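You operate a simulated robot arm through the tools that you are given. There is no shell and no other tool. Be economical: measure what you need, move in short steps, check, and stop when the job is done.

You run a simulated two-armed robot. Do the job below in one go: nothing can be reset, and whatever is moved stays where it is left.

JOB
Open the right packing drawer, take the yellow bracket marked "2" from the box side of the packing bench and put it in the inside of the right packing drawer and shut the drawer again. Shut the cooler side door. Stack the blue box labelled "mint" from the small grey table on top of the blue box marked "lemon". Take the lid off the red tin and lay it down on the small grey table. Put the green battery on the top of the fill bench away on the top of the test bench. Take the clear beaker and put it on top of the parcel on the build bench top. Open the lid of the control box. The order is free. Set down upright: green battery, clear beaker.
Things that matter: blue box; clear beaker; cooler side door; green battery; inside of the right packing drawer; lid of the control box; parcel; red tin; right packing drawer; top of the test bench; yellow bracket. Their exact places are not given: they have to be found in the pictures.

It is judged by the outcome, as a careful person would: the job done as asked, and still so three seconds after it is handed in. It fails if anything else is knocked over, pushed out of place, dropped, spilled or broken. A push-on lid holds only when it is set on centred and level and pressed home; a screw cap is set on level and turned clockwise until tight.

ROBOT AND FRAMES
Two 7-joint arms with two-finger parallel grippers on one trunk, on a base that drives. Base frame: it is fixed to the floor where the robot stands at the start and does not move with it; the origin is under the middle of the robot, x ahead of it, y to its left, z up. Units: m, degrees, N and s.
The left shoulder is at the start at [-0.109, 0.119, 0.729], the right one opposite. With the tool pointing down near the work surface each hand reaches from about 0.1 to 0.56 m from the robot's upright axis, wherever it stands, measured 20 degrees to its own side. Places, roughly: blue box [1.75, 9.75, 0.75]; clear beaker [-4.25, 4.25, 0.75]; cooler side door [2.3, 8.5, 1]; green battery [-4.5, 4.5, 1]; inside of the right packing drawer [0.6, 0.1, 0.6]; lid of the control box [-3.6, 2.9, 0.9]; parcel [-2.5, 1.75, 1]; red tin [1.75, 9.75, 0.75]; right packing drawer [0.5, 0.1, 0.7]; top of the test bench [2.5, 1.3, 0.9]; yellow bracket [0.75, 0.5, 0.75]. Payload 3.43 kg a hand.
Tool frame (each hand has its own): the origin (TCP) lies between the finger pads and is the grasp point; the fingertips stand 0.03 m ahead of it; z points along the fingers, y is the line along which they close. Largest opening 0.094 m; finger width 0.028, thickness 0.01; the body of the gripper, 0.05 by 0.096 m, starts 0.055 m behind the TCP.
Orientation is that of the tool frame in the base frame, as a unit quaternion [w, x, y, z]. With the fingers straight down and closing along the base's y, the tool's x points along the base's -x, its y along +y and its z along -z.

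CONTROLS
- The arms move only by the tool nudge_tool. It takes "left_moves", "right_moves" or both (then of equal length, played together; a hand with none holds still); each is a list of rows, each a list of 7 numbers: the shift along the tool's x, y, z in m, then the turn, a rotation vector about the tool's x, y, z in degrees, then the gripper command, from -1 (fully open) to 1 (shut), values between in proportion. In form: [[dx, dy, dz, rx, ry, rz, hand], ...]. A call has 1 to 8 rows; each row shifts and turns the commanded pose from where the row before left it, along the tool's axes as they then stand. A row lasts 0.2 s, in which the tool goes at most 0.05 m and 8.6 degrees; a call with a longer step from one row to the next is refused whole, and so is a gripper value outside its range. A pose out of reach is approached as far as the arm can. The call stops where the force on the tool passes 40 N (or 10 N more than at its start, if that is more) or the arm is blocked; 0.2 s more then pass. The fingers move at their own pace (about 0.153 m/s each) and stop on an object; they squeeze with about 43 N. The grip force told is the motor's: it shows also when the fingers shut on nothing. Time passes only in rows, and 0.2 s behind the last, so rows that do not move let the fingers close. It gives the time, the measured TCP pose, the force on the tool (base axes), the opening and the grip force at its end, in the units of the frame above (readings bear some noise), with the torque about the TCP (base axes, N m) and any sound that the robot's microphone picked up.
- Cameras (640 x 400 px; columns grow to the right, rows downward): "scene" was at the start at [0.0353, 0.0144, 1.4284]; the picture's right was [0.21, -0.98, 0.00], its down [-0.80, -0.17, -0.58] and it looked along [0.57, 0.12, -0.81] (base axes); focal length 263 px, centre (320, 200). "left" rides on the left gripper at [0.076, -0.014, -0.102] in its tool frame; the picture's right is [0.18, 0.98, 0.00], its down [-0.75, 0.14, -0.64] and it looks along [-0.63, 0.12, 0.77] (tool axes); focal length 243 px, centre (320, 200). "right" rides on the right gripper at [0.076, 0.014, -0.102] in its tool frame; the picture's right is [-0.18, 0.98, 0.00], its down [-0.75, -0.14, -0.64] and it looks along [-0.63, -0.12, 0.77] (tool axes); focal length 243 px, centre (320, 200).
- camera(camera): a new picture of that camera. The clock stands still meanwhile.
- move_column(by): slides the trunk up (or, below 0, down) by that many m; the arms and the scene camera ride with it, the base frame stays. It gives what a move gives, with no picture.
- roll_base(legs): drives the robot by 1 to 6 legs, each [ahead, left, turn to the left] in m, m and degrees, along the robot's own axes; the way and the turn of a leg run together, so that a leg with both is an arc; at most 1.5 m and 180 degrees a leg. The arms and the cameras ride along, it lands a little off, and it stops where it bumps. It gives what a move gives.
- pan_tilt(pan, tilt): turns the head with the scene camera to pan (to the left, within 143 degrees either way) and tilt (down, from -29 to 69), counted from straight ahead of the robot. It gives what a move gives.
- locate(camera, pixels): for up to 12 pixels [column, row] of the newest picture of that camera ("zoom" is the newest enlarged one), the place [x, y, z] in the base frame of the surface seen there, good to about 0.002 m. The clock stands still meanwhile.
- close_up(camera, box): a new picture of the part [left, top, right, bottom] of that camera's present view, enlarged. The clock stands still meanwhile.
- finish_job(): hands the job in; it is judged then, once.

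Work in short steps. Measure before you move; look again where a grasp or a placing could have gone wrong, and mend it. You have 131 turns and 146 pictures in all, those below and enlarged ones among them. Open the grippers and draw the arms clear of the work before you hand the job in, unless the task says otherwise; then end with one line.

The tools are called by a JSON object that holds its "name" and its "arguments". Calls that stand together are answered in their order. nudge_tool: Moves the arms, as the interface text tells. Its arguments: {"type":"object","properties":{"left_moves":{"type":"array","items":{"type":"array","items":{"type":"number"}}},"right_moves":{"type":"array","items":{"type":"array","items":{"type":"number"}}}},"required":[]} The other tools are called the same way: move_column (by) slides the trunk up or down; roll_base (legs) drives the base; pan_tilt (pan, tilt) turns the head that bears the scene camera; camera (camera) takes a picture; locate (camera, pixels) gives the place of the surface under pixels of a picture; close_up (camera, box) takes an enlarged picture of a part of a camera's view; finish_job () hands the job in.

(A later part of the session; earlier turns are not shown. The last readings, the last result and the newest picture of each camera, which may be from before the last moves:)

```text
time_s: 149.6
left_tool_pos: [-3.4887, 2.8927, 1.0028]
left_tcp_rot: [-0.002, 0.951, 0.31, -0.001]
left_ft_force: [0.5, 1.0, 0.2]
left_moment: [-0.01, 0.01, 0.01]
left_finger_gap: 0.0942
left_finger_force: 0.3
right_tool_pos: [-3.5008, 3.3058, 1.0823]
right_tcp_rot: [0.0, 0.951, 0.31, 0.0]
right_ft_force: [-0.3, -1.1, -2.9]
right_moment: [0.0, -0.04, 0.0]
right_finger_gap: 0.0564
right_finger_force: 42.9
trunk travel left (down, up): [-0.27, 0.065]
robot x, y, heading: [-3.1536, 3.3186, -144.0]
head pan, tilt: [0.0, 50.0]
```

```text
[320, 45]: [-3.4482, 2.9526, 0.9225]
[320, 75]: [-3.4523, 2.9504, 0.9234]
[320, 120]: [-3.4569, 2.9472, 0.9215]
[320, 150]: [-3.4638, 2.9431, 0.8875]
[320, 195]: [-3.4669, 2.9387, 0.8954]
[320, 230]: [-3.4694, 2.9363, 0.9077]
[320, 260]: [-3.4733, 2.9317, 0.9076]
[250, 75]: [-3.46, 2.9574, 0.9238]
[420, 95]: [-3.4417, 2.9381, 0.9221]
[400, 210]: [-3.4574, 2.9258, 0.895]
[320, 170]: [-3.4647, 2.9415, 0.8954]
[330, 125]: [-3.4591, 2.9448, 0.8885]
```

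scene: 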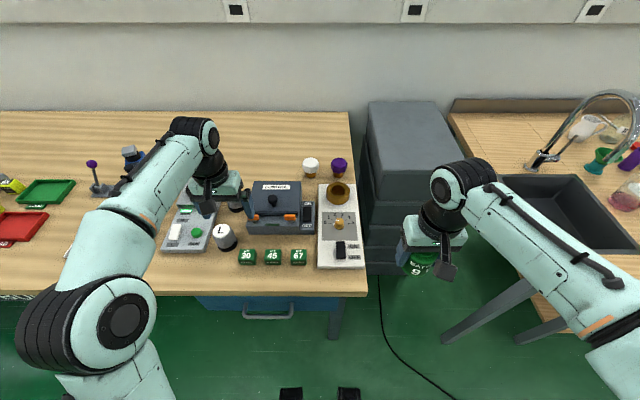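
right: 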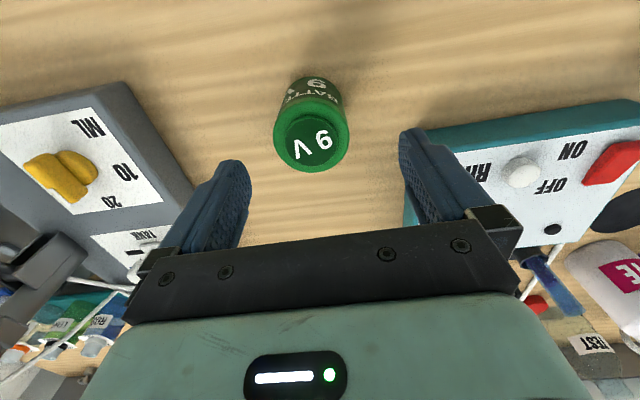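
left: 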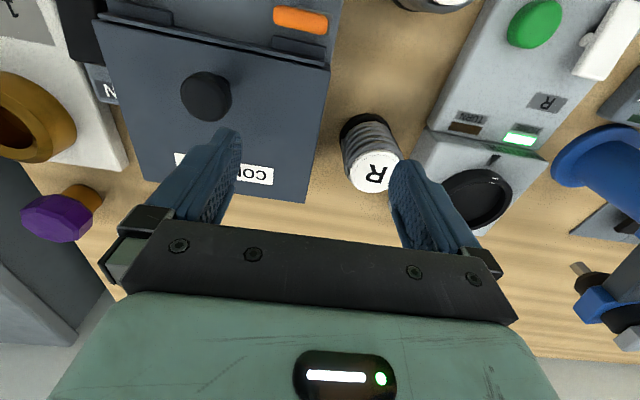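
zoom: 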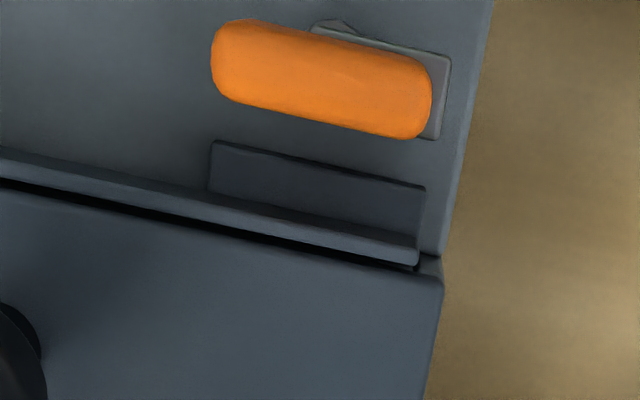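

Orange blocks don't overlap the catch plates (orange n -1.05..-1.065, catch begins -1.07), so they may already be open and the lid just stiff. I check the metal plate's height, then re-grip the knob with the tilted hand.

{"name": "locate", "arguments": {"camera": "zoom", "pixels": [[440, 90], [443, 70], [436, 125], [335, 25], [370, 45]]}}

{"name": "nudge_tool", "arguments": {"left_moves": [[0, 0, 0, 0, -8, 0, -0.3], [0, 0, 0, 0, -8, 0, -0.3], [0, 0, 0, 0, -8, 0, -0.3], [0, 0, 0, 0, -8, 0, -0.3], [0, 0, 0, 0, -8, 0, -0.3], [0, -0.0405, 0, 0, 0, 0, -0.3], [0, -0.0405, 0, 0, 0, 0, -0.3]]}}

{"name": "camera", "arguments": {"camera": "left"}}

```text
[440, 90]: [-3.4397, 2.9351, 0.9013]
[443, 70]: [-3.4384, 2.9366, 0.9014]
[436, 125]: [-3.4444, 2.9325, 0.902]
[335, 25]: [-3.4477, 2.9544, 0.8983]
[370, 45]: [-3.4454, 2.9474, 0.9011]
```

```text
time_s: 151.2
left_tool_pos: [-3.538, 2.9581, 1.0033]
left_tcp_rot: [0.107, 0.893, 0.292, -0.325]
left_ft_force: [0.7, 0.5, 0.8]
left_moment: [-0.02, -0.03, 0.02]
left_finger_gap: 0.0612
left_finger_force: 0.1
right_tool_pos: [-3.5001, 3.3062, 1.0815]
right_tcp_rot: [0.0, 0.95, 0.311, 0.0]
right_ft_force: [0.0, 1.0, -3.4]
right_moment: [0.0, 0.0, 0.02]
right_finger_gap: 0.0567
right_finger_force: 43.5
trunk travel left (down, up): [-0.27, 0.065]
robot x, y, heading: [-3.1565, 3.3139, -144.3]
head pan, tilt: [0.0, 50.0]
```

```text
80 pictures are left
```

left: 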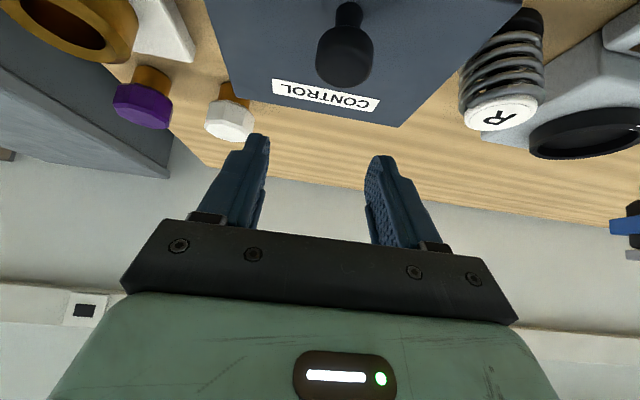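

{"name": "locate", "arguments": {"camera": "left", "pixels": [[345, 45], [318, 50], [373, 50], [345, 75], [300, 10]]}}

```text
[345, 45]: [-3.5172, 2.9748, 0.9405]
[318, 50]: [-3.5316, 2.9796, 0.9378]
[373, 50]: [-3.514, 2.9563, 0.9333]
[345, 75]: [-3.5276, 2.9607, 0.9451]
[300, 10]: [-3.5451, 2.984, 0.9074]
```

Position matches the knob. I descend, grip, and lift along the hinge arc by two small steps, turning with the lid.

{"name": "nudge_tool", "arguments": {"left_moves": [[0.0111, 0, -0.0093, 0, 0, 0, -0.3], [0.0183, 0, 0.0218, 0, 0, 0, -0.3], [0.0183, 0, 0.0218, 0, 0, 0, -0.3], [0, 0, 0, 0, 0, 0, 1], [0, 0, 0, 0, 0, 0, 1], [0, 0, 0, 0, 0, 0, 1], [-0.0099, 0, -0.0046, 0, 5, 0, 1], [0, 0, 0, 0, 0, 0, 1]]}}

{"name": "close_up", "arguments": {"camera": "scene", "box": [220, 180, 340, 255]}}

{"name": "camera", "arguments": {"camera": "left"}}

```text
time_s: 153.0
left_tool_pos: [-3.5301, 2.9612, 0.9521]
left_tcp_rot: [0.093, 0.906, 0.298, -0.284]
left_ft_force: [8.0, -5.1, -5.0]
left_moment: [0.11, -0.62, 0.08]
left_finger_gap: 0.0297
left_finger_force: 45.3
right_tool_pos: [-3.4999, 3.3056, 1.0811]
right_tcp_rot: [0.0, 0.951, 0.311, 0.0]
right_ft_force: [0.7, 0.0, -2.5]
right_moment: [-0.04, 0.02, -0.02]
right_finger_gap: 0.0568
right_finger_force: 43.3
trunk travel left (down, up): [-0.27, 0.065]
robot x, y, heading: [-3.1514, 3.3183, -143.8]
head pan, tilt: [0.0, 50.0]
```

```text
5.33 times, centred on (280, 218) of scene
```

zoom: 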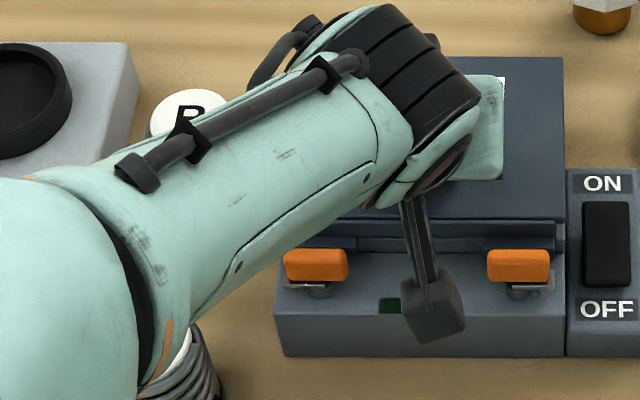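

```text
78 pictures are left
```

left: 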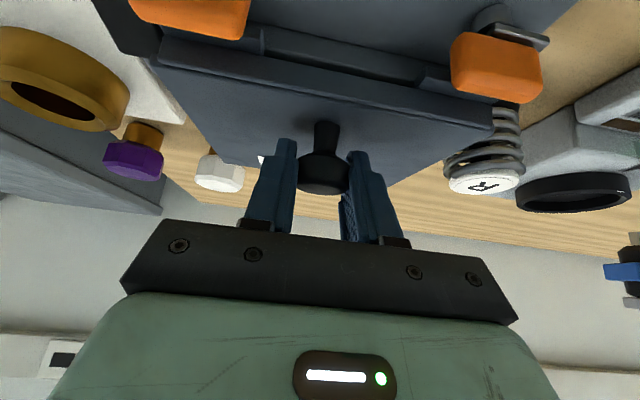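

Force fell to 5 N and the lid has begun to rise. I continue along the arc to about 36°.

{"name": "nudge_tool", "arguments": {"left_moves": [[-0.0098, 0, -0.0049, 0, 3, 0, 1], [-0.0135, 0, -0.0055, 0, 4, 0, 1], [-0.0137, 0, -0.0046, 0, 3, 0, 1], [-0.0141, 0, -0.0034, 0, 3, 0, 1]]}}

{"name": "close_up", "arguments": {"camera": "scene", "box": [220, 170, 340, 245]}}

{"name": "camera", "arguments": {"camera": "left"}}

```text
time_s: 154.0
left_tool_pos: [-3.5555, 2.9431, 0.9966]
left_tcp_rot: [0.059, 0.933, 0.305, -0.18]
left_ft_force: [18.6, 1.3, 0.6]
left_moment: [0.67, -1.2, 0.15]
left_finger_gap: 0.0294
left_finger_force: 44.2
right_tool_pos: [-3.4995, 3.3064, 1.0822]
right_tcp_rot: [0.0, 0.95, 0.311, 0.0]
right_ft_force: [0.1, -0.7, -3.4]
right_moment: [-0.01, 0.0, -0.02]
right_finger_gap: 0.0569
right_finger_force: 42.7
trunk travel left (down, up): [-0.27, 0.065]
robot x, y, heading: [-3.1536, 3.3181, -143.9]
head pan, tilt: [0.0, 50.0]
```

```text
5.33 times, centred on (280, 208) of scene
```

zoom: 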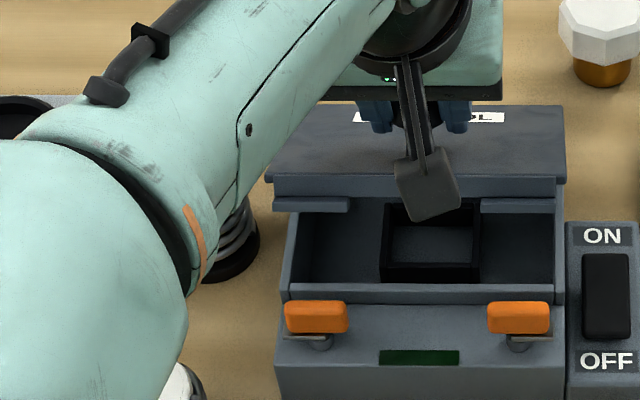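

```text
76 pictures are left
```

left: 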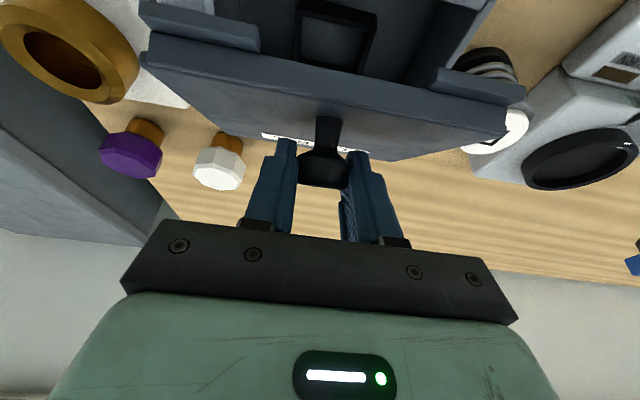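

The lid is opening cleanly. I continue to roughly 65° keeping the hand's tilt.

{"name": "nudge_tool", "arguments": {"left_moves": [[-0.0179, 0, -0.0031, 0, 2, 0, 1], [-0.018, 0, -0.0008, 0, 0, 0, 1], [-0.0176, 0, 0.0024, 0, 0, 0, 1]]}}

{"name": "close_up", "arguments": {"camera": "scene", "box": [220, 160, 340, 235]}}

{"name": "camera", "arguments": {"camera": "left"}}

```text
time_s: 154.8
left_tool_pos: [-3.5823, 2.9222, 1.0199]
left_tcp_rot: [0.054, 0.935, 0.307, -0.168]
left_ft_force: [16.0, 5.5, 13.3]
left_moment: [0.56, -1.24, -0.03]
left_finger_gap: 0.0296
left_finger_force: 45.0
left hand out of reach, approached as far as the arm can: row 3
right_tool_pos: [-3.4982, 3.3071, 1.0821]
right_tcp_rot: [-0.001, 0.95, 0.311, 0.001]
right_ft_force: [-0.5, 0.1, -3.8]
right_moment: [-0.01, -0.03, 0.01]
right_finger_gap: 0.057
right_finger_force: 43.0
trunk travel left (down, up): [-0.27, 0.065]
robot x, y, heading: [-3.1522, 3.3148, -143.6]
head pan, tilt: [0.0, 50.0]
stopped in row 3 (left hand): the force on the tool passed its limit at 41 N (the readings are from after the stop); the commanded pose is now the measured one
```

```text
5.33 times, centred on (280, 198) of scene
```

zoom: 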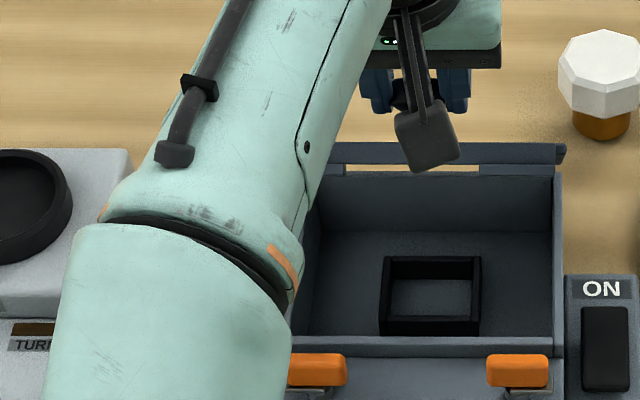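

```text
74 pictures are left
```

left: 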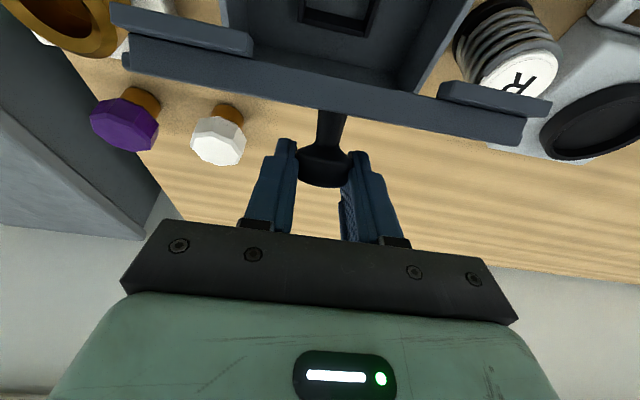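

Lid is at roughly 75–80°. I release the knob to see whether it stays.

{"name": "nudge_tool", "arguments": {"left_moves": [[0, 0, 0, 0, 0, 0, -0.2], [0, 0, 0, 0, 0, 0, -0.2], [0, 0, 0, 0, 0, 0, -0.2]]}}

{"name": "camera", "arguments": {"camera": "left"}}

{"name": "locate", "arguments": {"camera": "left", "pixels": [[324, 95], [324, 110], [280, 25], [240, 25], [325, 180], [190, 50], [480, 110]]}}

```text
time_s: 155.6
left_tool_pos: [-3.5846, 2.9224, 1.0178]
left_tcp_rot: [0.053, 0.935, 0.306, -0.169]
left_ft_force: [0.5, -0.2, 0.2]
left_moment: [0.0, -0.05, -0.01]
left_finger_gap: 0.0563
left_finger_force: 0.1
right_tool_pos: [-3.4997, 3.3066, 1.0806]
right_tcp_rot: [0.0, 0.951, 0.311, -0.001]
right_ft_force: [-0.5, 0.4, -3.6]
right_moment: [0.03, -0.02, 0.01]
right_finger_gap: 0.0568
right_finger_force: 42.6
trunk travel left (down, up): [-0.27, 0.065]
robot x, y, heading: [-3.156, 3.3164, -143.7]
head pan, tilt: [0.0, 50.0]
```

```text
73 pictures are left
```

left: 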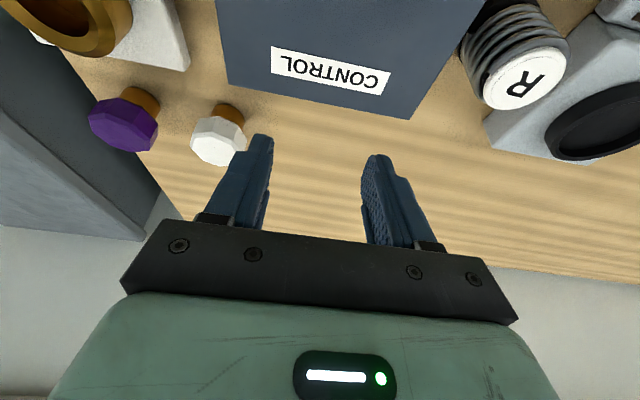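

```text
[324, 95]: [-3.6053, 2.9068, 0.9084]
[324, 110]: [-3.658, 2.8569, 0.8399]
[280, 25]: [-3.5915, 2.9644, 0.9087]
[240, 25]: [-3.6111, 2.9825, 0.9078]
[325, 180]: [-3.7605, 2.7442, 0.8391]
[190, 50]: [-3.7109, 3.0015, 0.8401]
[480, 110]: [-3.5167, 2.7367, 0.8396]
```

The lid falls shut when released before vertical, so I need more reach. I try driving 0.05 m closer.

{"name": "roll_base", "arguments": {"legs": [[0.05, 0, 0]]}}

```text
time_s: 156.5
left_tool_pos: [-3.6278, 2.8927, 1.0165]
left_tcp_rot: [0.054, 0.935, 0.307, -0.168]
left_ft_force: [0.6, 0.7, -0.3]
left_moment: [-0.04, -0.02, -0.03]
left_finger_gap: 0.0563
left_finger_force: 0.1
right_tool_pos: [-3.5409, 3.2778, 1.0816]
right_tcp_rot: [-0.001, 0.95, 0.311, 0.001]
right_ft_force: [0.8, -0.6, -3.4]
right_moment: [0.02, -0.03, 0.02]
right_finger_gap: 0.057
right_finger_force: 43.0
trunk travel left (down, up): [-0.27, 0.065]
robot x, y, heading: [-3.1937, 3.2863, -143.7]
head pan, tilt: [0.0, 50.0]
```

It fit. I re-tilt the hand, go back over the knob and grip again.

{"name": "nudge_tool", "arguments": {"left_moves": [[0, 0, 0, 0, -8.5, 0, -0.3], [0, 0, 0, 0, -8.5, 0, -0.3], [0.0335, 0, -0.0253, 0, 0, 0, -0.3], [0.0335, 0, -0.0253, 0, 0, 0, -0.3], [0.0335, 0, -0.0253, 0, 0, 0, -0.3], [0.0212, 0, 0.0281, 0, 0, 0, -0.3], [0.0212, 0, 0.0281, 0, 0, 0, -0.3], [0, 0, 0, 0, 0, 0, -0.3]]}}

{"name": "camera", "arguments": {"camera": "left"}}

```text
time_s: 158.3
left_tool_pos: [-3.5232, 2.9668, 0.9457]
left_tcp_rot: [0.097, 0.9, 0.295, -0.306]
left_ft_force: [0.3, 0.9, 0.4]
left_moment: [0.03, -0.05, 0.0]
left_finger_gap: 0.061
left_finger_force: 0.0
right_tool_pos: [-3.5407, 3.2765, 1.0816]
right_tcp_rot: [0.001, 0.95, 0.311, 0.001]
right_ft_force: [-1.2, 0.4, -3.6]
right_moment: [0.01, 0.02, 0.0]
right_finger_gap: 0.0568
right_finger_force: 42.7
trunk travel left (down, up): [-0.27, 0.065]
robot x, y, heading: [-3.1955, 3.2843, -143.7]
head pan, tilt: [0.0, 50.0]
```

```text
72 pictures are left
```

left: 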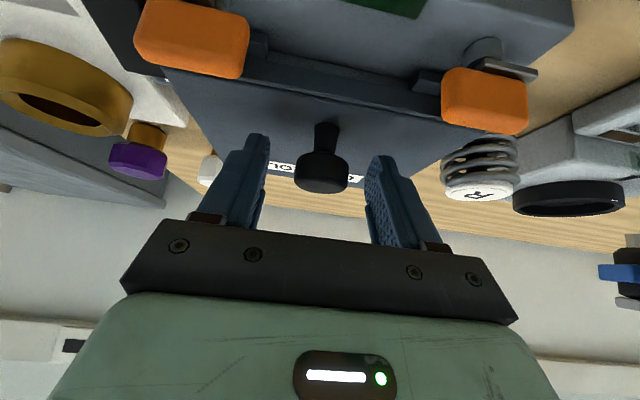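

Astride again. I close and run the arc to ~54° first.

{"name": "nudge_tool", "arguments": {"left_moves": [[0, 0, 0, 0, 0, 0, 1], [0, 0, 0, 0, 0, 0, 1], [-0.0126, 0, -0.0078, 0, 4, 0, 1], [-0.0131, 0, -0.0069, 0, 4, 0, 1], [-0.0135, 0, -0.0061, 0, 4, 0, 1], [-0.0175, 0, -0.006, 0, 4, 0, 1], [-0.018, 0, -0.0043, 0, 2, 0, 1], [-0.0184, 0, -0.0016, 0, 2, 0, 1]]}}

```text
time_s: 160.1
left_tool_pos: [-3.5757, 2.9271, 1.0186]
left_tcp_rot: [0.045, 0.94, 0.307, -0.144]
left_ft_force: [13.3, 5.7, 5.9]
left_moment: [0.74, -1.22, 0.04]
left_finger_gap: 0.0293
left_finger_force: 44.8
right_tool_pos: [-3.5397, 3.2774, 1.0818]
right_tcp_rot: [0.0, 0.951, 0.31, -0.001]
right_ft_force: [0.3, 0.2, -3.5]
right_moment: [0.01, -0.02, -0.03]
right_finger_gap: 0.0565
right_finger_force: 43.2
trunk travel left (down, up): [-0.27, 0.065]
robot x, y, heading: [-3.1965, 3.2849, -143.6]
head pan, tilt: [0.0, 50.0]
```

{"name": "nudge_tool", "arguments": {"left_moves": [[-0.0186, 0, 0.0008, 0, 3, 0, 1], [-0.0181, 0, 0.0035, 0, 3, 0, 1], [-0.0175, 0, 0.0061, 0, 2, 0, 1]]}}

{"name": "camera", "arguments": {"camera": "left"}}

{"name": "close_up", "arguments": {"camera": "scene", "box": [220, 160, 380, 260]}}

```text
time_s: 160.8
left_tool_pos: [-3.5972, 2.9124, 1.0248]
left_tcp_rot: [0.028, 0.945, 0.309, -0.104]
left_ft_force: [8.5, 5.8, 10.8]
left_moment: [0.16, -0.91, 0.19]
left_finger_gap: 0.0294
left_finger_force: 44.8
left hand out of reach, approached as far as the arm can: row 2, 3
right_tool_pos: [-3.5407, 3.2776, 1.0815]
right_tcp_rot: [-0.001, 0.951, 0.31, 0.001]
right_ft_force: [0.1, -0.3, -3.7]
right_moment: [-0.02, -0.01, -0.04]
right_finger_gap: 0.0567
right_finger_force: 43.1
trunk travel left (down, up): [-0.27, 0.065]
robot x, y, heading: [-3.1941, 3.2859, -143.6]
head pan, tilt: [0.0, 50.0]
stopped in row 3 (left hand): the force on the tool passed its limit at 51 N (the readings are from after the stop); the commanded pose is now the measured one
```

```text
71 pictures are left
```

left: 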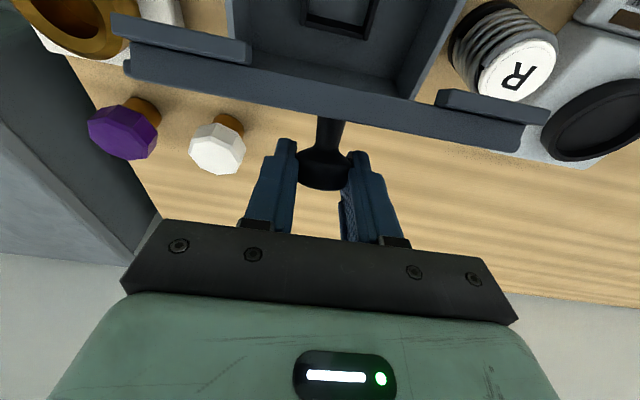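

```text
4.00 times, centred on (300, 210) of scene
```

zoom: 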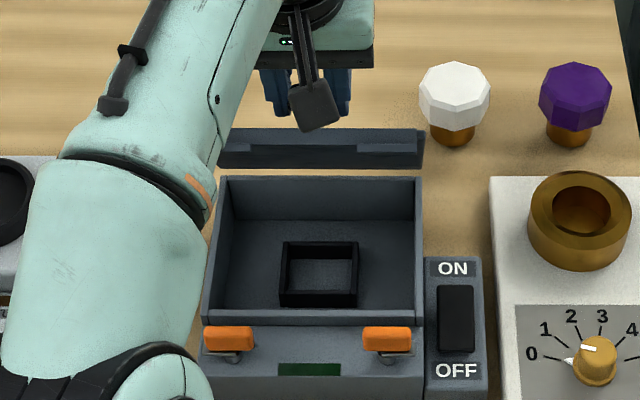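

Arm reach is the limit again; the knob's path is now nearly level, so I push the last bit with the base, 0.04 m.

{"name": "roll_base", "arguments": {"legs": [[0.04, 0, 0]]}}

{"name": "camera", "arguments": {"camera": "left"}}

{"name": "close_up", "arguments": {"camera": "scene", "box": [220, 160, 380, 260]}}

```text
time_s: 161.6
left_tool_pos: [-3.6036, 2.9064, 1.0284]
left_tcp_rot: [0.021, 0.945, 0.309, -0.108]
left_ft_force: [-3.1, 5.3, 1.6]
left_moment: [0.21, 0.18, 0.3]
left_finger_gap: 0.0297
left_finger_force: 44.9
right_tool_pos: [-3.5451, 3.2668, 1.0809]
right_tcp_rot: [-0.001, 0.95, 0.313, 0.0]
right_ft_force: [-0.2, -0.1, -4.1]
right_moment: [0.02, 0.01, 0.0]
right_finger_gap: 0.0568
right_finger_force: 42.9
trunk travel left (down, up): [-0.27, 0.065]
robot x, y, heading: [-3.1944, 3.2745, -143.8]
head pan, tilt: [0.0, 50.0]
stopped in leg 1: the robot was blocked; the commanded pose is now the measured one
```

```text
69 pictures are left
```

left: 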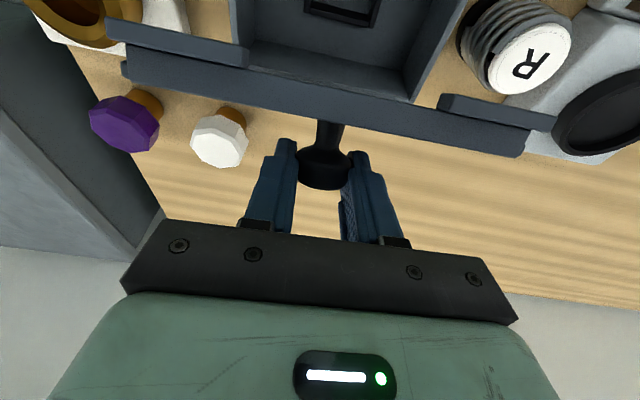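

```text
4.00 times, centred on (300, 210) of scene
```

zoom: 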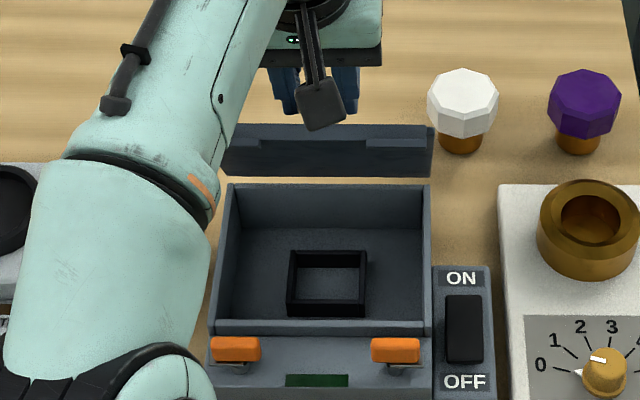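

{"name": "locate", "arguments": {"camera": "zoom", "pixels": [[240, 172], [238, 150], [400, 172], [420, 130], [250, 128], [410, 190], [330, 172]]}}

{"name": "locate", "arguments": {"camera": "left", "pixels": [[250, 90], [250, 75], [320, 90], [320, 110], [300, 70], [190, 40], [320, 175]]}}

```text
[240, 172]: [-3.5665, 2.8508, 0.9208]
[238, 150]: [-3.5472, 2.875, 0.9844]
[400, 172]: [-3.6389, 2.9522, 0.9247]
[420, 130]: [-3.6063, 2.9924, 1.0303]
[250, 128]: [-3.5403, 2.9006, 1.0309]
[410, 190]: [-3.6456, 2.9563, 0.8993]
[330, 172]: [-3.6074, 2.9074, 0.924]
```

```text
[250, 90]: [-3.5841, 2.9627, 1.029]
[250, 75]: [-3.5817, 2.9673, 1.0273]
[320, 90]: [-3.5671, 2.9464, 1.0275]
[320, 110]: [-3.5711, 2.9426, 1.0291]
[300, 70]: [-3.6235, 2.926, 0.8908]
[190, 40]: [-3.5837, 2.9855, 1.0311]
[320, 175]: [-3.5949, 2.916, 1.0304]
```

The lid is at ~65° and I'm reach-limited. I release, raise the trunk 0.065 m and re-approach with 40° tilt held longer, which extends reach.

{"name": "nudge_tool", "arguments": {"left_moves": [[0, 0, 0, 0, 0, 0, -0.3], [0, 0, 0, 0, 0, 0, -0.3]]}}

{"name": "move_column", "arguments": {"by": 0.065}}

{"name": "nudge_tool", "arguments": {"left_moves": [[0, 0, 0, 0, -6.85, 0, -0.3], [0, 0, 0, 0, -6.85, 0, -0.3], [0, 0, 0, 0, -6.85, 0, -0.3], [0, 0, 0, 0, -6.85, 0, -0.3], [0.0251, 0, -0.0211, 0, 0, 0, -0.3], [0.0251, 0, -0.0211, 0, 0, 0, -0.3], [0.0251, 0, -0.0211, 0, 0, 0, -0.3]]}}

{"name": "camera", "arguments": {"camera": "left"}}

```text
time_s: 162.2
left_tool_pos: [-3.603, 2.9048, 1.027]
left_tcp_rot: [0.023, 0.945, 0.309, -0.107]
left_ft_force: [-1.3, -0.3, 0.9]
left_moment: [0.01, 0.01, -0.03]
left_finger_gap: 0.061
left_finger_force: 0.0
right_tool_pos: [-3.5465, 3.2667, 1.082]
right_tcp_rot: [0.0, 0.95, 0.313, 0.0]
right_ft_force: [-0.2, -0.3, -3.9]
right_moment: [0.0, 0.01, 0.0]
right_finger_gap: 0.0569
right_finger_force: 43.2
trunk travel left (down, up): [-0.27, 0.065]
robot x, y, heading: [-3.1947, 3.2781, -143.4]
head pan, tilt: [0.0, 50.0]
```

```text
time_s: 163.2
left_tool_pos: [-3.6, 2.9061, 1.0908]
left_tcp_rot: [0.023, 0.945, 0.309, -0.106]
left_ft_force: [0.4, -0.6, 0.7]
left_moment: [-0.05, 0.02, -0.03]
left_finger_gap: 0.0611
left_finger_force: 0.1
right_tool_pos: [-3.545, 3.2684, 1.1464]
right_tcp_rot: [0.0, 0.95, 0.312, -0.001]
right_ft_force: [-0.4, 1.3, -2.9]
right_moment: [-0.02, 0.01, -0.02]
right_finger_gap: 0.0566
right_finger_force: 43.6
trunk travel left (down, up): [-0.335, 0.0]
robot x, y, heading: [-3.198, 3.2745, -143.4]
head pan, tilt: [0.0, 50.0]
```

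```text
time_s: 164.8
left_tool_pos: [-3.5231, 2.9642, 1.0938]
left_tcp_rot: [0.096, 0.892, 0.295, -0.329]
left_ft_force: [-0.9, -0.4, -0.1]
left_moment: [-0.02, 0.0, -0.01]
left_finger_gap: 0.0612
left_finger_force: 0.1
right_tool_pos: [-3.5452, 3.2683, 1.1463]
right_tcp_rot: [0.0, 0.95, 0.312, -0.001]
right_ft_force: [1.2, 0.1, -4.4]
right_moment: [0.0, 0.01, -0.01]
right_finger_gap: 0.057
right_finger_force: 42.7
trunk travel left (down, up): [-0.335, 0.0]
robot x, y, heading: [-3.1966, 3.2776, -143.3]
head pan, tilt: [0.0, 50.0]
```

```text
67 pictures are left
```

left: 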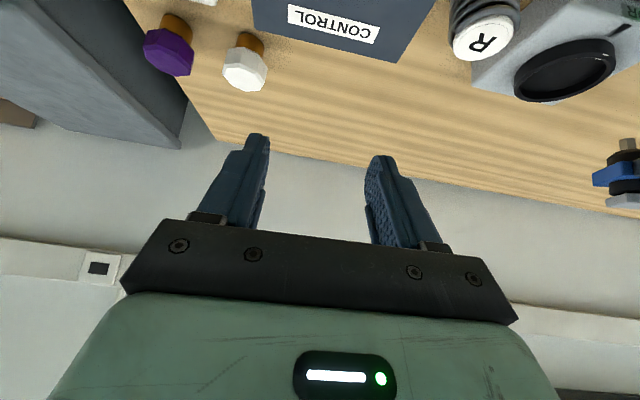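

{"name": "nudge_tool", "arguments": {"left_moves": [[0.0315, -0.003, 0.0375, 0, 0, 0, -0.3], [0.0315, 0, 0.0375, 0, 0, 0, -0.3], [0.0315, 0, 0.0375, 0, 0, 0, -0.3], [0, 0, 0, 0, 0, 0, 1], [0, 0, 0, 0, 0, 0, 1], [-0.017, 0, -0.0089, 0, 2, 0, 1], [-0.0181, 0, -0.0065, 0, 2, 0, 1], [-0.0188, 0, -0.0039, 0, 2, 0, 1]]}}

```text
time_s: 166.6
left_tool_pos: [-3.5488, 2.9473, 0.9925]
left_tcp_rot: [0.08, 0.909, 0.301, -0.279]
left_ft_force: [15.2, -1.6, -5.4]
left_moment: [0.83, -1.14, 0.06]
left_finger_gap: 0.0295
left_finger_force: 44.9
right_tool_pos: [-3.5439, 3.2657, 1.1465]
right_tcp_rot: [-0.001, 0.95, 0.312, -0.001]
right_ft_force: [-0.1, 0.2, -4.1]
right_moment: [0.0, 0.01, 0.0]
right_finger_gap: 0.0567
right_finger_force: 42.8
trunk travel left (down, up): [-0.335, 0.0]
robot x, y, heading: [-3.1974, 3.2782, -143.4]
head pan, tilt: [0.0, 50.0]
```

{"name": "nudge_tool", "arguments": {"left_moves": [[-0.0191, 0, -0.0012, 0, 2, 0, 1], [-0.0191, 0, 0.0015, 0, 2, 0, 1], [-0.0187, 0, 0.0042, 0, 2, 0, 1], [-0.018, 0, 0.0066, 0, 2, 0, 1]]}}

```text
time_s: 167.7
left_tool_pos: [-3.606, 2.9059, 1.0303]
left_tcp_rot: [0.06, 0.924, 0.306, -0.223]
left_ft_force: [12.9, 2.6, 14.6]
left_moment: [0.57, -1.06, 0.11]
left_finger_gap: 0.0295
left_finger_force: 44.9
right_tool_pos: [-3.5446, 3.2689, 1.1454]
right_tcp_rot: [-0.001, 0.95, 0.313, 0.0]
right_ft_force: [-0.3, 0.0, -3.5]
right_moment: [-0.01, -0.01, 0.01]
right_finger_gap: 0.0569
right_finger_force: 43.7
trunk travel left (down, up): [-0.335, 0.0]
robot x, y, heading: [-3.1991, 3.2785, -143.6]
head pan, tilt: [0.0, 50.0]
stopped in row 4 (left hand): the force on the tool passed its limit at 41 N (the readings are from after the stop); the commanded pose is now the measured one
```

No reach trouble now; the arc was slightly too low (hinge radius is ~0.123). I recompute and continue past vertical.

{"name": "nudge_tool", "arguments": {"left_moves": [[-0.0203, 0, 0.0073, 0, 2, 0, 1], [-0.0177, 0, 0.0121, 0, 2, 0, 1], [-0.0157, 0, 0.0146, 0, 1, 0, 1]]}}

{"name": "camera", "arguments": {"camera": "left"}}

{"name": "close_up", "arguments": {"camera": "scene", "box": [220, 170, 380, 270]}}

```text
time_s: 168.5
left_tool_pos: [-3.6568, 2.8681, 1.0244]
left_tcp_rot: [0.047, 0.932, 0.307, -0.189]
left_ft_force: [-2.2, -4.3, 34.5]
left_moment: [0.74, -1.17, -0.07]
left_finger_gap: 0.028
left_finger_force: 45.3
right_tool_pos: [-3.5437, 3.2682, 1.1463]
right_tcp_rot: [0.0, 0.95, 0.312, 0.0]
right_ft_force: [-0.5, -0.7, -3.9]
right_moment: [-0.01, 0.0, -0.01]
right_finger_gap: 0.0569
right_finger_force: 43.0
trunk travel left (down, up): [-0.335, 0.0]
robot x, y, heading: [-3.1973, 3.2801, -143.6]
head pan, tilt: [0.0, 50.0]
```

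```text
66 pictures are left
```

left: 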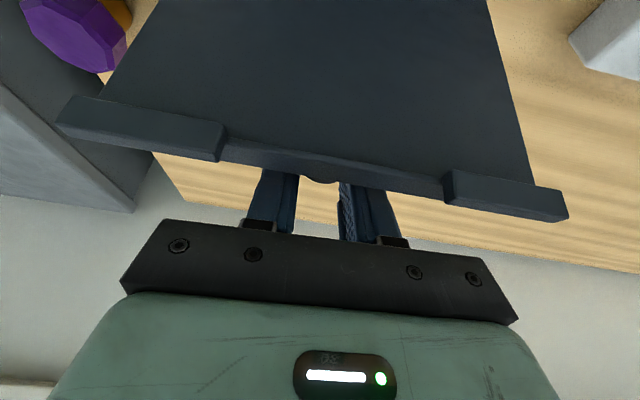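

```text
4.00 times, centred on (300, 220) of scene
```

zoom: 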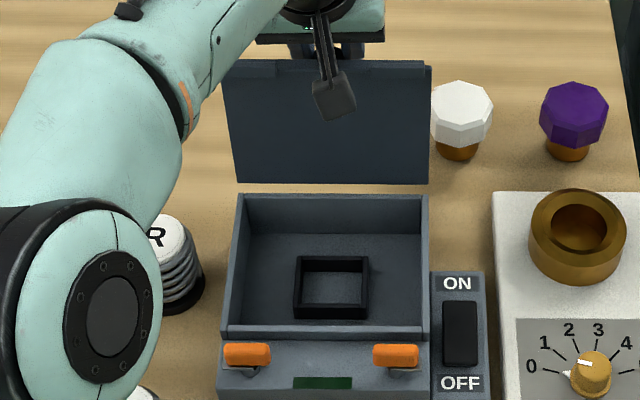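

The lid is past vertical (~95°). I open the fingers and check that it stays.

{"name": "nudge_tool", "arguments": {"left_moves": [[0, 0, 0, 0, 0, 0, 0.1], [0, 0, 0, 0, 0, 0, -0.3], [0, 0, 0, 0, 0, 0, -0.3]]}}

{"name": "camera", "arguments": {"camera": "left"}}

{"name": "close_up", "arguments": {"camera": "scene", "box": [220, 170, 380, 270]}}

{"name": "locate", "arguments": {"camera": "zoom", "pixels": [[290, 175], [260, 80], [420, 80], [415, 175], [260, 66]]}}

```text
time_s: 169.3
left_tool_pos: [-3.6565, 2.8692, 1.0161]
left_tcp_rot: [0.048, 0.933, 0.307, -0.181]
left_ft_force: [0.3, 0.5, -0.9]
left_moment: [-0.02, -0.02, 0.0]
left_finger_gap: 0.0613
left_finger_force: 0.0
right_tool_pos: [-3.5454, 3.2679, 1.1475]
right_tcp_rot: [0.0, 0.95, 0.312, 0.001]
right_ft_force: [-0.3, -1.0, -4.8]
right_moment: [-0.01, -0.03, 0.04]
right_finger_gap: 0.057
right_finger_force: 43.1
trunk travel left (down, up): [-0.335, 0.0]
robot x, y, heading: [-3.197, 3.2751, -143.6]
head pan, tilt: [0.0, 50.0]
```

```text
64 pictures are left
```

left: 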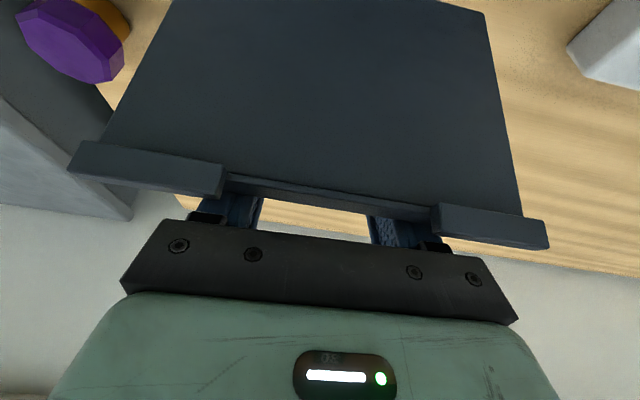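

```text
4.00 times, centred on (300, 220) of scene
```

zoom: 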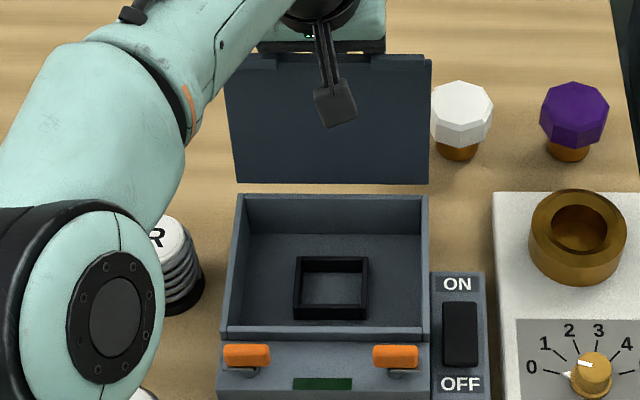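

```text
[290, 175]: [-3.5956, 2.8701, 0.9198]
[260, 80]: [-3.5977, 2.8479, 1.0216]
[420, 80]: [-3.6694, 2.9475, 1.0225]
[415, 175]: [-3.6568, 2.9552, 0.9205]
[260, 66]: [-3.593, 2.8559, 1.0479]
```

Lid rests open at ~98° by itself. I withdraw the fingers straight up (slightly away) in small steps to avoid dragging it shut.

{"name": "nudge_tool", "arguments": {"left_moves": [[-0.0093, 0, -0.0124, 0, -1, 0, -0.3], [-0.0093, 0, -0.0124, 0, -2, 0, -0.3]]}}

```text
time_s: 169.9
left_tool_pos: [-3.664, 2.8642, 1.0479]
left_tcp_rot: [0.054, 0.928, 0.306, -0.206]
left_ft_force: [-1.0, -0.2, 0.3]
left_moment: [-0.02, 0.03, 0.0]
left_finger_gap: 0.061
left_finger_force: 0.1
right_tool_pos: [-3.5459, 3.2667, 1.146]
right_tcp_rot: [0.0, 0.95, 0.313, 0.0]
right_ft_force: [-1.2, 0.3, -4.0]
right_moment: [0.0, 0.01, 0.06]
right_finger_gap: 0.0566
right_finger_force: 43.2
trunk travel left (down, up): [-0.335, 0.0]
robot x, y, heading: [-3.1982, 3.2791, -143.7]
head pan, tilt: [0.0, 50.0]
```

{"name": "nudge_tool", "arguments": {"left_moves": [[-0.0086, 0, -0.0137, 0, -2, 0, -0.3], [-0.0088, 0, -0.0133, 0, -2, 0, -0.3], [-0.009, 0, -0.013, 0, -2, 0, -0.3]]}}

{"name": "camera", "arguments": {"camera": "left"}}

```text
time_s: 170.7
left_tool_pos: [-3.668, 2.8592, 1.0955]
left_tcp_rot: [0.07, 0.916, 0.302, -0.254]
left_ft_force: [0.2, 0.1, -0.7]
left_moment: [-0.04, 0.01, 0.02]
left_finger_gap: 0.061
left_finger_force: 0.1
right_tool_pos: [-3.5456, 3.268, 1.1466]
right_tcp_rot: [0.0, 0.95, 0.312, 0.0]
right_ft_force: [-0.2, 0.4, -3.6]
right_moment: [0.0, 0.01, -0.01]
right_finger_gap: 0.0568
right_finger_force: 43.1
trunk travel left (down, up): [-0.335, 0.0]
robot x, y, heading: [-3.198, 3.2741, -143.4]
head pan, tilt: [0.0, 50.0]
```

```text
62 pictures are left
```

left: 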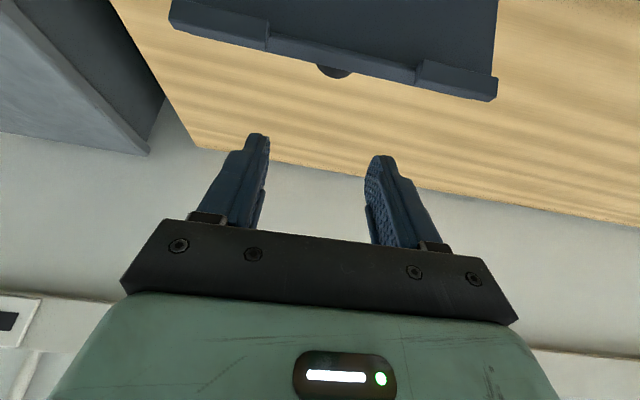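

Fingers are clear of the lid. I rise a little more, then back off, turn around and drive into the aisle in front of the test bench with the battery.

{"name": "nudge_tool", "arguments": {"left_moves": [[-0.0076, 0, -0.0129, 0, -2, 0, -0.3], [-0.0076, 0, -0.0129, 0, -2, 0, -0.3]]}}

{"name": "roll_base", "arguments": {"legs": [[-0.55, 0, 0]]}}

{"name": "close_up", "arguments": {"camera": "scene", "box": [200, 60, 440, 210]}}

{"name": "roll_base", "arguments": {"legs": [[0, 0, 179.8], [0.583, -0.977, 0], [0.583, -0.977, 0], [0.583, -0.977, 0], [0, -1.2, 0]]}}

{"name": "pan_tilt", "arguments": {"pan": 0, "tilt": 38}}

{"name": "camera", "arguments": {"camera": "scene"}}

```text
time_s: 171.3
left_tool_pos: [-3.6684, 2.8592, 1.1257]
left_tcp_rot: [0.081, 0.907, 0.3, -0.285]
left_ft_force: [0.2, -0.2, -0.2]
left_moment: [-0.01, -0.04, 0.02]
left_finger_gap: 0.0609
left_finger_force: 0.0
right_tool_pos: [-3.5461, 3.2656, 1.1467]
right_tcp_rot: [0.0, 0.95, 0.313, 0.0]
right_ft_force: [0.0, -0.6, -3.7]
right_moment: [0.01, -0.02, -0.02]
right_finger_gap: 0.0567
right_finger_force: 43.0
trunk travel left (down, up): [-0.335, 0.0]
robot x, y, heading: [-3.1994, 3.279, -143.3]
head pan, tilt: [0.0, 50.0]
```

```text
time_s: 174.5
left_tool_pos: [-3.2316, 3.1815, 1.1253]
left_tcp_rot: [0.081, 0.906, 0.3, -0.286]
left_ft_force: [-0.4, 0.2, 0.4]
left_moment: [0.01, 0.03, 0.0]
left_finger_gap: 0.0611
left_finger_force: 0.0
right_tool_pos: [-3.1103, 3.59, 1.1471]
right_tcp_rot: [0.0, 0.95, 0.313, 0.0]
right_ft_force: [-0.2, -0.1, -3.4]
right_moment: [-0.03, 0.02, 0.01]
right_finger_gap: 0.0568
right_finger_force: 43.6
trunk travel left (down, up): [-0.335, 0.0]
robot x, y, heading: [-2.7617, 3.5989, -143.5]
head pan, tilt: [0.0, 50.0]
```

```text
2.67 times, centred on (320, 135) of scene
```

zoom: 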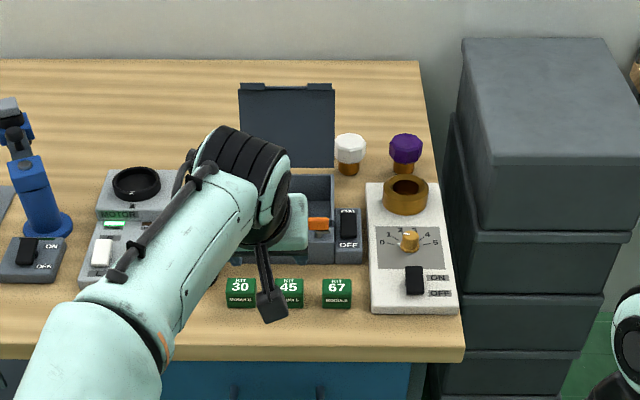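

```text
time_s: 217.9
left_tool_pos: [1.5109, 1.625, 1.1252]
left_tcp_rot: [0.288, -0.272, 0.915, 0.072]
left_ft_force: [0.4, 0.5, -0.3]
left_moment: [-0.02, -0.02, -0.01]
left_finger_gap: 0.0607
left_finger_force: 0.0
right_tool_pos: [1.3643, 1.2242, 1.1473]
right_tcp_rot: [-0.001, -0.285, 0.958, 0.001]
right_ft_force: [-0.5, 0.9, -3.8]
right_moment: [0.01, -0.04, -0.01]
right_finger_gap: 0.0571
right_finger_force: 42.9
trunk travel left (down, up): [-0.335, 0.0]
robot x, y, heading: [1.0187, 1.2345, 32.9]
head pan, tilt: [0.0, 50.0]
```

```text
time_s: 218.7
left_tool_pos: [1.5108, 1.6236, 1.1256]
left_tcp_rot: [0.288, -0.272, 0.915, 0.072]
left_ft_force: [0.3, -0.2, 0.4]
left_moment: [-0.02, -0.01, -0.01]
left_finger_gap: 0.0611
left_finger_force: 0.0
right_tool_pos: [1.3644, 1.2239, 1.1453]
right_tcp_rot: [0.0, -0.285, 0.958, 0.0]
right_ft_force: [-0.1, -0.6, -3.7]
right_moment: [0.02, 0.03, 0.0]
right_finger_gap: 0.0568
right_finger_force: 43.3
trunk travel left (down, up): [-0.335, 0.0]
robot x, y, heading: [1.0208, 1.236, 33.0]
head pan, tilt: [0.0, 38.0]
```

```text
60 pictures are left
```

scene: 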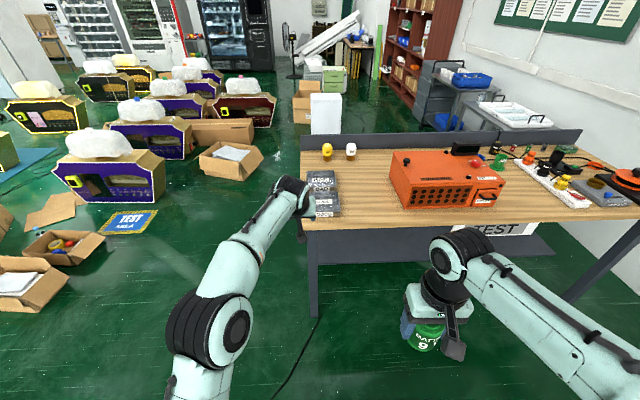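

Free space on the test bench near (360,190). I locate points there.

{"name": "locate", "arguments": {"camera": "scene", "pixels": [[362, 185], [362, 205], [345, 190], [385, 190], [400, 207], [302, 228], [440, 222], [330, 205], [350, 155], [390, 155]]}}

{"name": "close_up", "arguments": {"camera": "scene", "box": [290, 120, 530, 270]}}

```text
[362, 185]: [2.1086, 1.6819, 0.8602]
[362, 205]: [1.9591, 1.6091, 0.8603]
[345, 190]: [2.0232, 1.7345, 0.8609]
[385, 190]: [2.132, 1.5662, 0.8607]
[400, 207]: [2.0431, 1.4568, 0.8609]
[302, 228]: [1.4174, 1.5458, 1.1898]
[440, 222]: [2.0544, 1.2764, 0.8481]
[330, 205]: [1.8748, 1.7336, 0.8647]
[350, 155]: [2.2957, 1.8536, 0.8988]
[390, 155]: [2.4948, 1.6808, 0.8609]
```

```text
2.67 times, centred on (410, 195) of scene
```

zoom: 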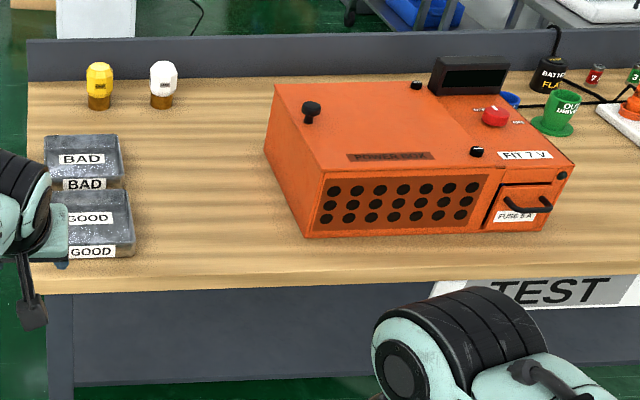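

{"name": "nudge_tool", "arguments": {"left_moves": [[0, 0, 0, 0, 8.5, 0, -1], [0, 0, 0, 0, 8.5, 0, -1], [0, 0, 0, 0, 8.5, 0, -1], [0, 0, 0, 0, 8.5, 0, -1], [0.045, 0.01, 0, 0, 0, 0, -1], [0.045, 0.01, 0, 0, 0, 0, -1], [0.045, 0.01, 0, 0, 0, 0, -1], [0.045, 0.01, 0, 0, 0, 0, -1]]}}

{"name": "roll_base", "arguments": {"legs": [[0, 0, 3], [0.555, -0.095, 0]]}}

{"name": "pan_tilt", "arguments": {"pan": 0, "tilt": 55}}

{"name": "camera", "arguments": {"camera": "scene"}}

```text
time_s: 220.5
left_tool_pos: [1.2726, 1.5331, 1.0915]
left_tcp_rot: [0.009, -0.283, 0.959, -0.011]
left_ft_force: [0.7, 0.2, -0.4]
left_moment: [-0.02, -0.01, 0.0]
left_finger_gap: 0.0939
left_finger_force: 0.1
left hand out of reach, approached as far as the arm can: row 2, 3, 4
right_tool_pos: [1.3639, 1.2247, 1.1463]
right_tcp_rot: [0.0, -0.285, 0.959, 0.001]
right_ft_force: [0.4, -0.3, -3.4]
right_moment: [-0.02, -0.03, 0.0]
right_finger_gap: 0.057
right_finger_force: 42.8
trunk travel left (down, up): [-0.335, 0.0]
robot x, y, heading: [1.0169, 1.232, 33.2]
head pan, tilt: [0.0, 38.0]
```

```text
time_s: 224.1
left_tool_pos: [1.7632, 1.7929, 1.0916]
left_tcp_rot: [0.008, -0.303, 0.953, -0.011]
left_ft_force: [-0.7, 1.0, 1.0]
left_moment: [0.01, -0.04, 0.0]
left_finger_gap: 0.0942
left_finger_force: 0.0
right_tool_pos: [1.8665, 1.4872, 1.1456]
right_tcp_rot: [-0.001, -0.306, 0.952, 0.0]
right_ft_force: [0.6, 0.1, -3.8]
right_moment: [0.02, 0.02, 0.04]
right_finger_gap: 0.0567
right_finger_force: 42.8
trunk travel left (down, up): [-0.335, 0.0]
robot x, y, heading: [1.5216, 1.4859, 35.6]
head pan, tilt: [0.0, 38.0]
```

```text
time_s: 224.9
left_tool_pos: [1.7636, 1.7925, 1.0916]
left_tcp_rot: [0.008, -0.303, 0.953, -0.011]
left_ft_force: [0.2, 0.6, 0.1]
left_moment: [0.0, 0.0, 0.01]
left_finger_gap: 0.094
left_finger_force: 0.0
right_tool_pos: [1.866, 1.4877, 1.1469]
right_tcp_rot: [-0.001, -0.306, 0.952, 0.0]
right_ft_force: [0.4, -0.5, -3.6]
right_moment: [0.01, -0.01, 0.01]
right_finger_gap: 0.0568
right_finger_force: 42.9
trunk travel left (down, up): [-0.335, 0.0]
robot x, y, heading: [1.5204, 1.4811, 35.6]
head pan, tilt: [0.0, 55.0]
```

```text
58 pictures are left
```

scene: 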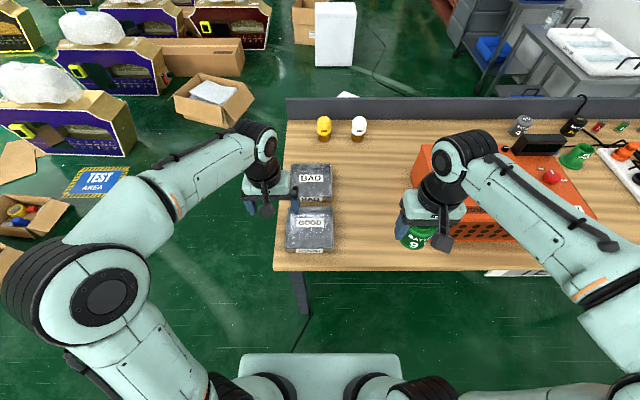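

{"name": "locate", "arguments": {"camera": "scene", "pixels": [[370, 225], [370, 255], [334, 225], [425, 170], [434, 245], [370, 268], [412, 190]]}}

```text
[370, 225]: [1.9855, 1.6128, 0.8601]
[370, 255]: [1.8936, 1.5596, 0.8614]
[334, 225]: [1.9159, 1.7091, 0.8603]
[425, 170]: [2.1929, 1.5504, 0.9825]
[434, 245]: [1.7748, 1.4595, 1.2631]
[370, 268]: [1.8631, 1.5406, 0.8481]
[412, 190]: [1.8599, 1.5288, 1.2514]
```

Target (1.99,1.60,0.86). I move the battery over it and part-way down.

{"name": "nudge_tool", "arguments": {"right_moves": [[-0.0416, 0.0048, 0, 0, 0, 0, 1], [-0.0416, 0.0048, 0, 0, 0, 0, 1], [-0.0415, 0.0048, 0, 0, 0, 0, 1], [-0.0415, 0.0047, 0, 0, 0, 0, 1], [0, 0, 0.045, 0, 0, 0, 1], [0, 0, 0.045, 0, 0, 0, 1], [0, 0, 0.045, 0, 0, 0, 1], [0, 0, 0.045, 0, 0, 0, 1]]}}

{"name": "camera", "arguments": {"camera": "right"}}

```text
time_s: 226.7
left_tool_pos: [1.7634, 1.7935, 1.0913]
left_tcp_rot: [0.008, -0.304, 0.953, -0.011]
left_ft_force: [0.7, -0.1, -0.1]
left_moment: [0.01, 0.02, -0.05]
left_finger_gap: 0.0938
left_finger_force: 0.0
right_tool_pos: [1.9896, 1.6036, 0.9638]
right_tcp_rot: [-0.001, -0.306, 0.952, 0.001]
right_ft_force: [1.0, -1.3, -3.6]
right_moment: [-0.01, -0.01, 0.01]
right_finger_gap: 0.0569
right_finger_force: 43.6
trunk travel left (down, up): [-0.335, 0.0]
robot x, y, heading: [1.5189, 1.483, 35.7]
head pan, tilt: [0.0, 55.0]
```

```text
57 pictures are left
```

right: 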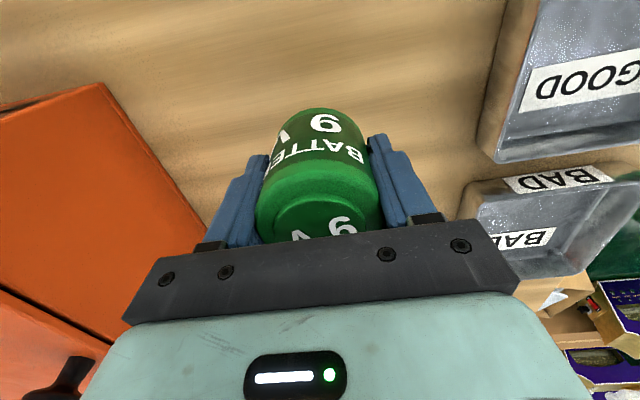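

Space is clear. I lower to just above contact, then touch down.

{"name": "nudge_tool", "arguments": {"right_moves": [[0, 0, 0.04, 0, 0, 0, 1], [0, 0, 0.02, 0, 0, 0, 1], [0, 0, 0.003, 0, 0, 0, 1], [0, 0, 0.0015, 0, 0, 0, 1], [0, 0, 0.001, 0, 0, 0, 1]]}}

```text
time_s: 227.9
left_tool_pos: [1.7626, 1.7922, 1.0917]
left_tcp_rot: [0.008, -0.303, 0.953, -0.011]
left_ft_force: [0.3, 0.3, -0.8]
left_moment: [0.03, 0.0, -0.01]
left_finger_gap: 0.0939
left_finger_force: 0.0
right_tool_pos: [1.9902, 1.601, 0.901]
right_tcp_rot: [0.0, -0.307, 0.952, 0.001]
right_ft_force: [-0.3, 0.5, -1.3]
right_moment: [0.03, 0.02, -0.02]
right_finger_gap: 0.057
right_finger_force: 43.2
trunk travel left (down, up): [-0.335, 0.0]
robot x, y, heading: [1.5187, 1.4777, 35.6]
head pan, tilt: [0.0, 55.0]
```

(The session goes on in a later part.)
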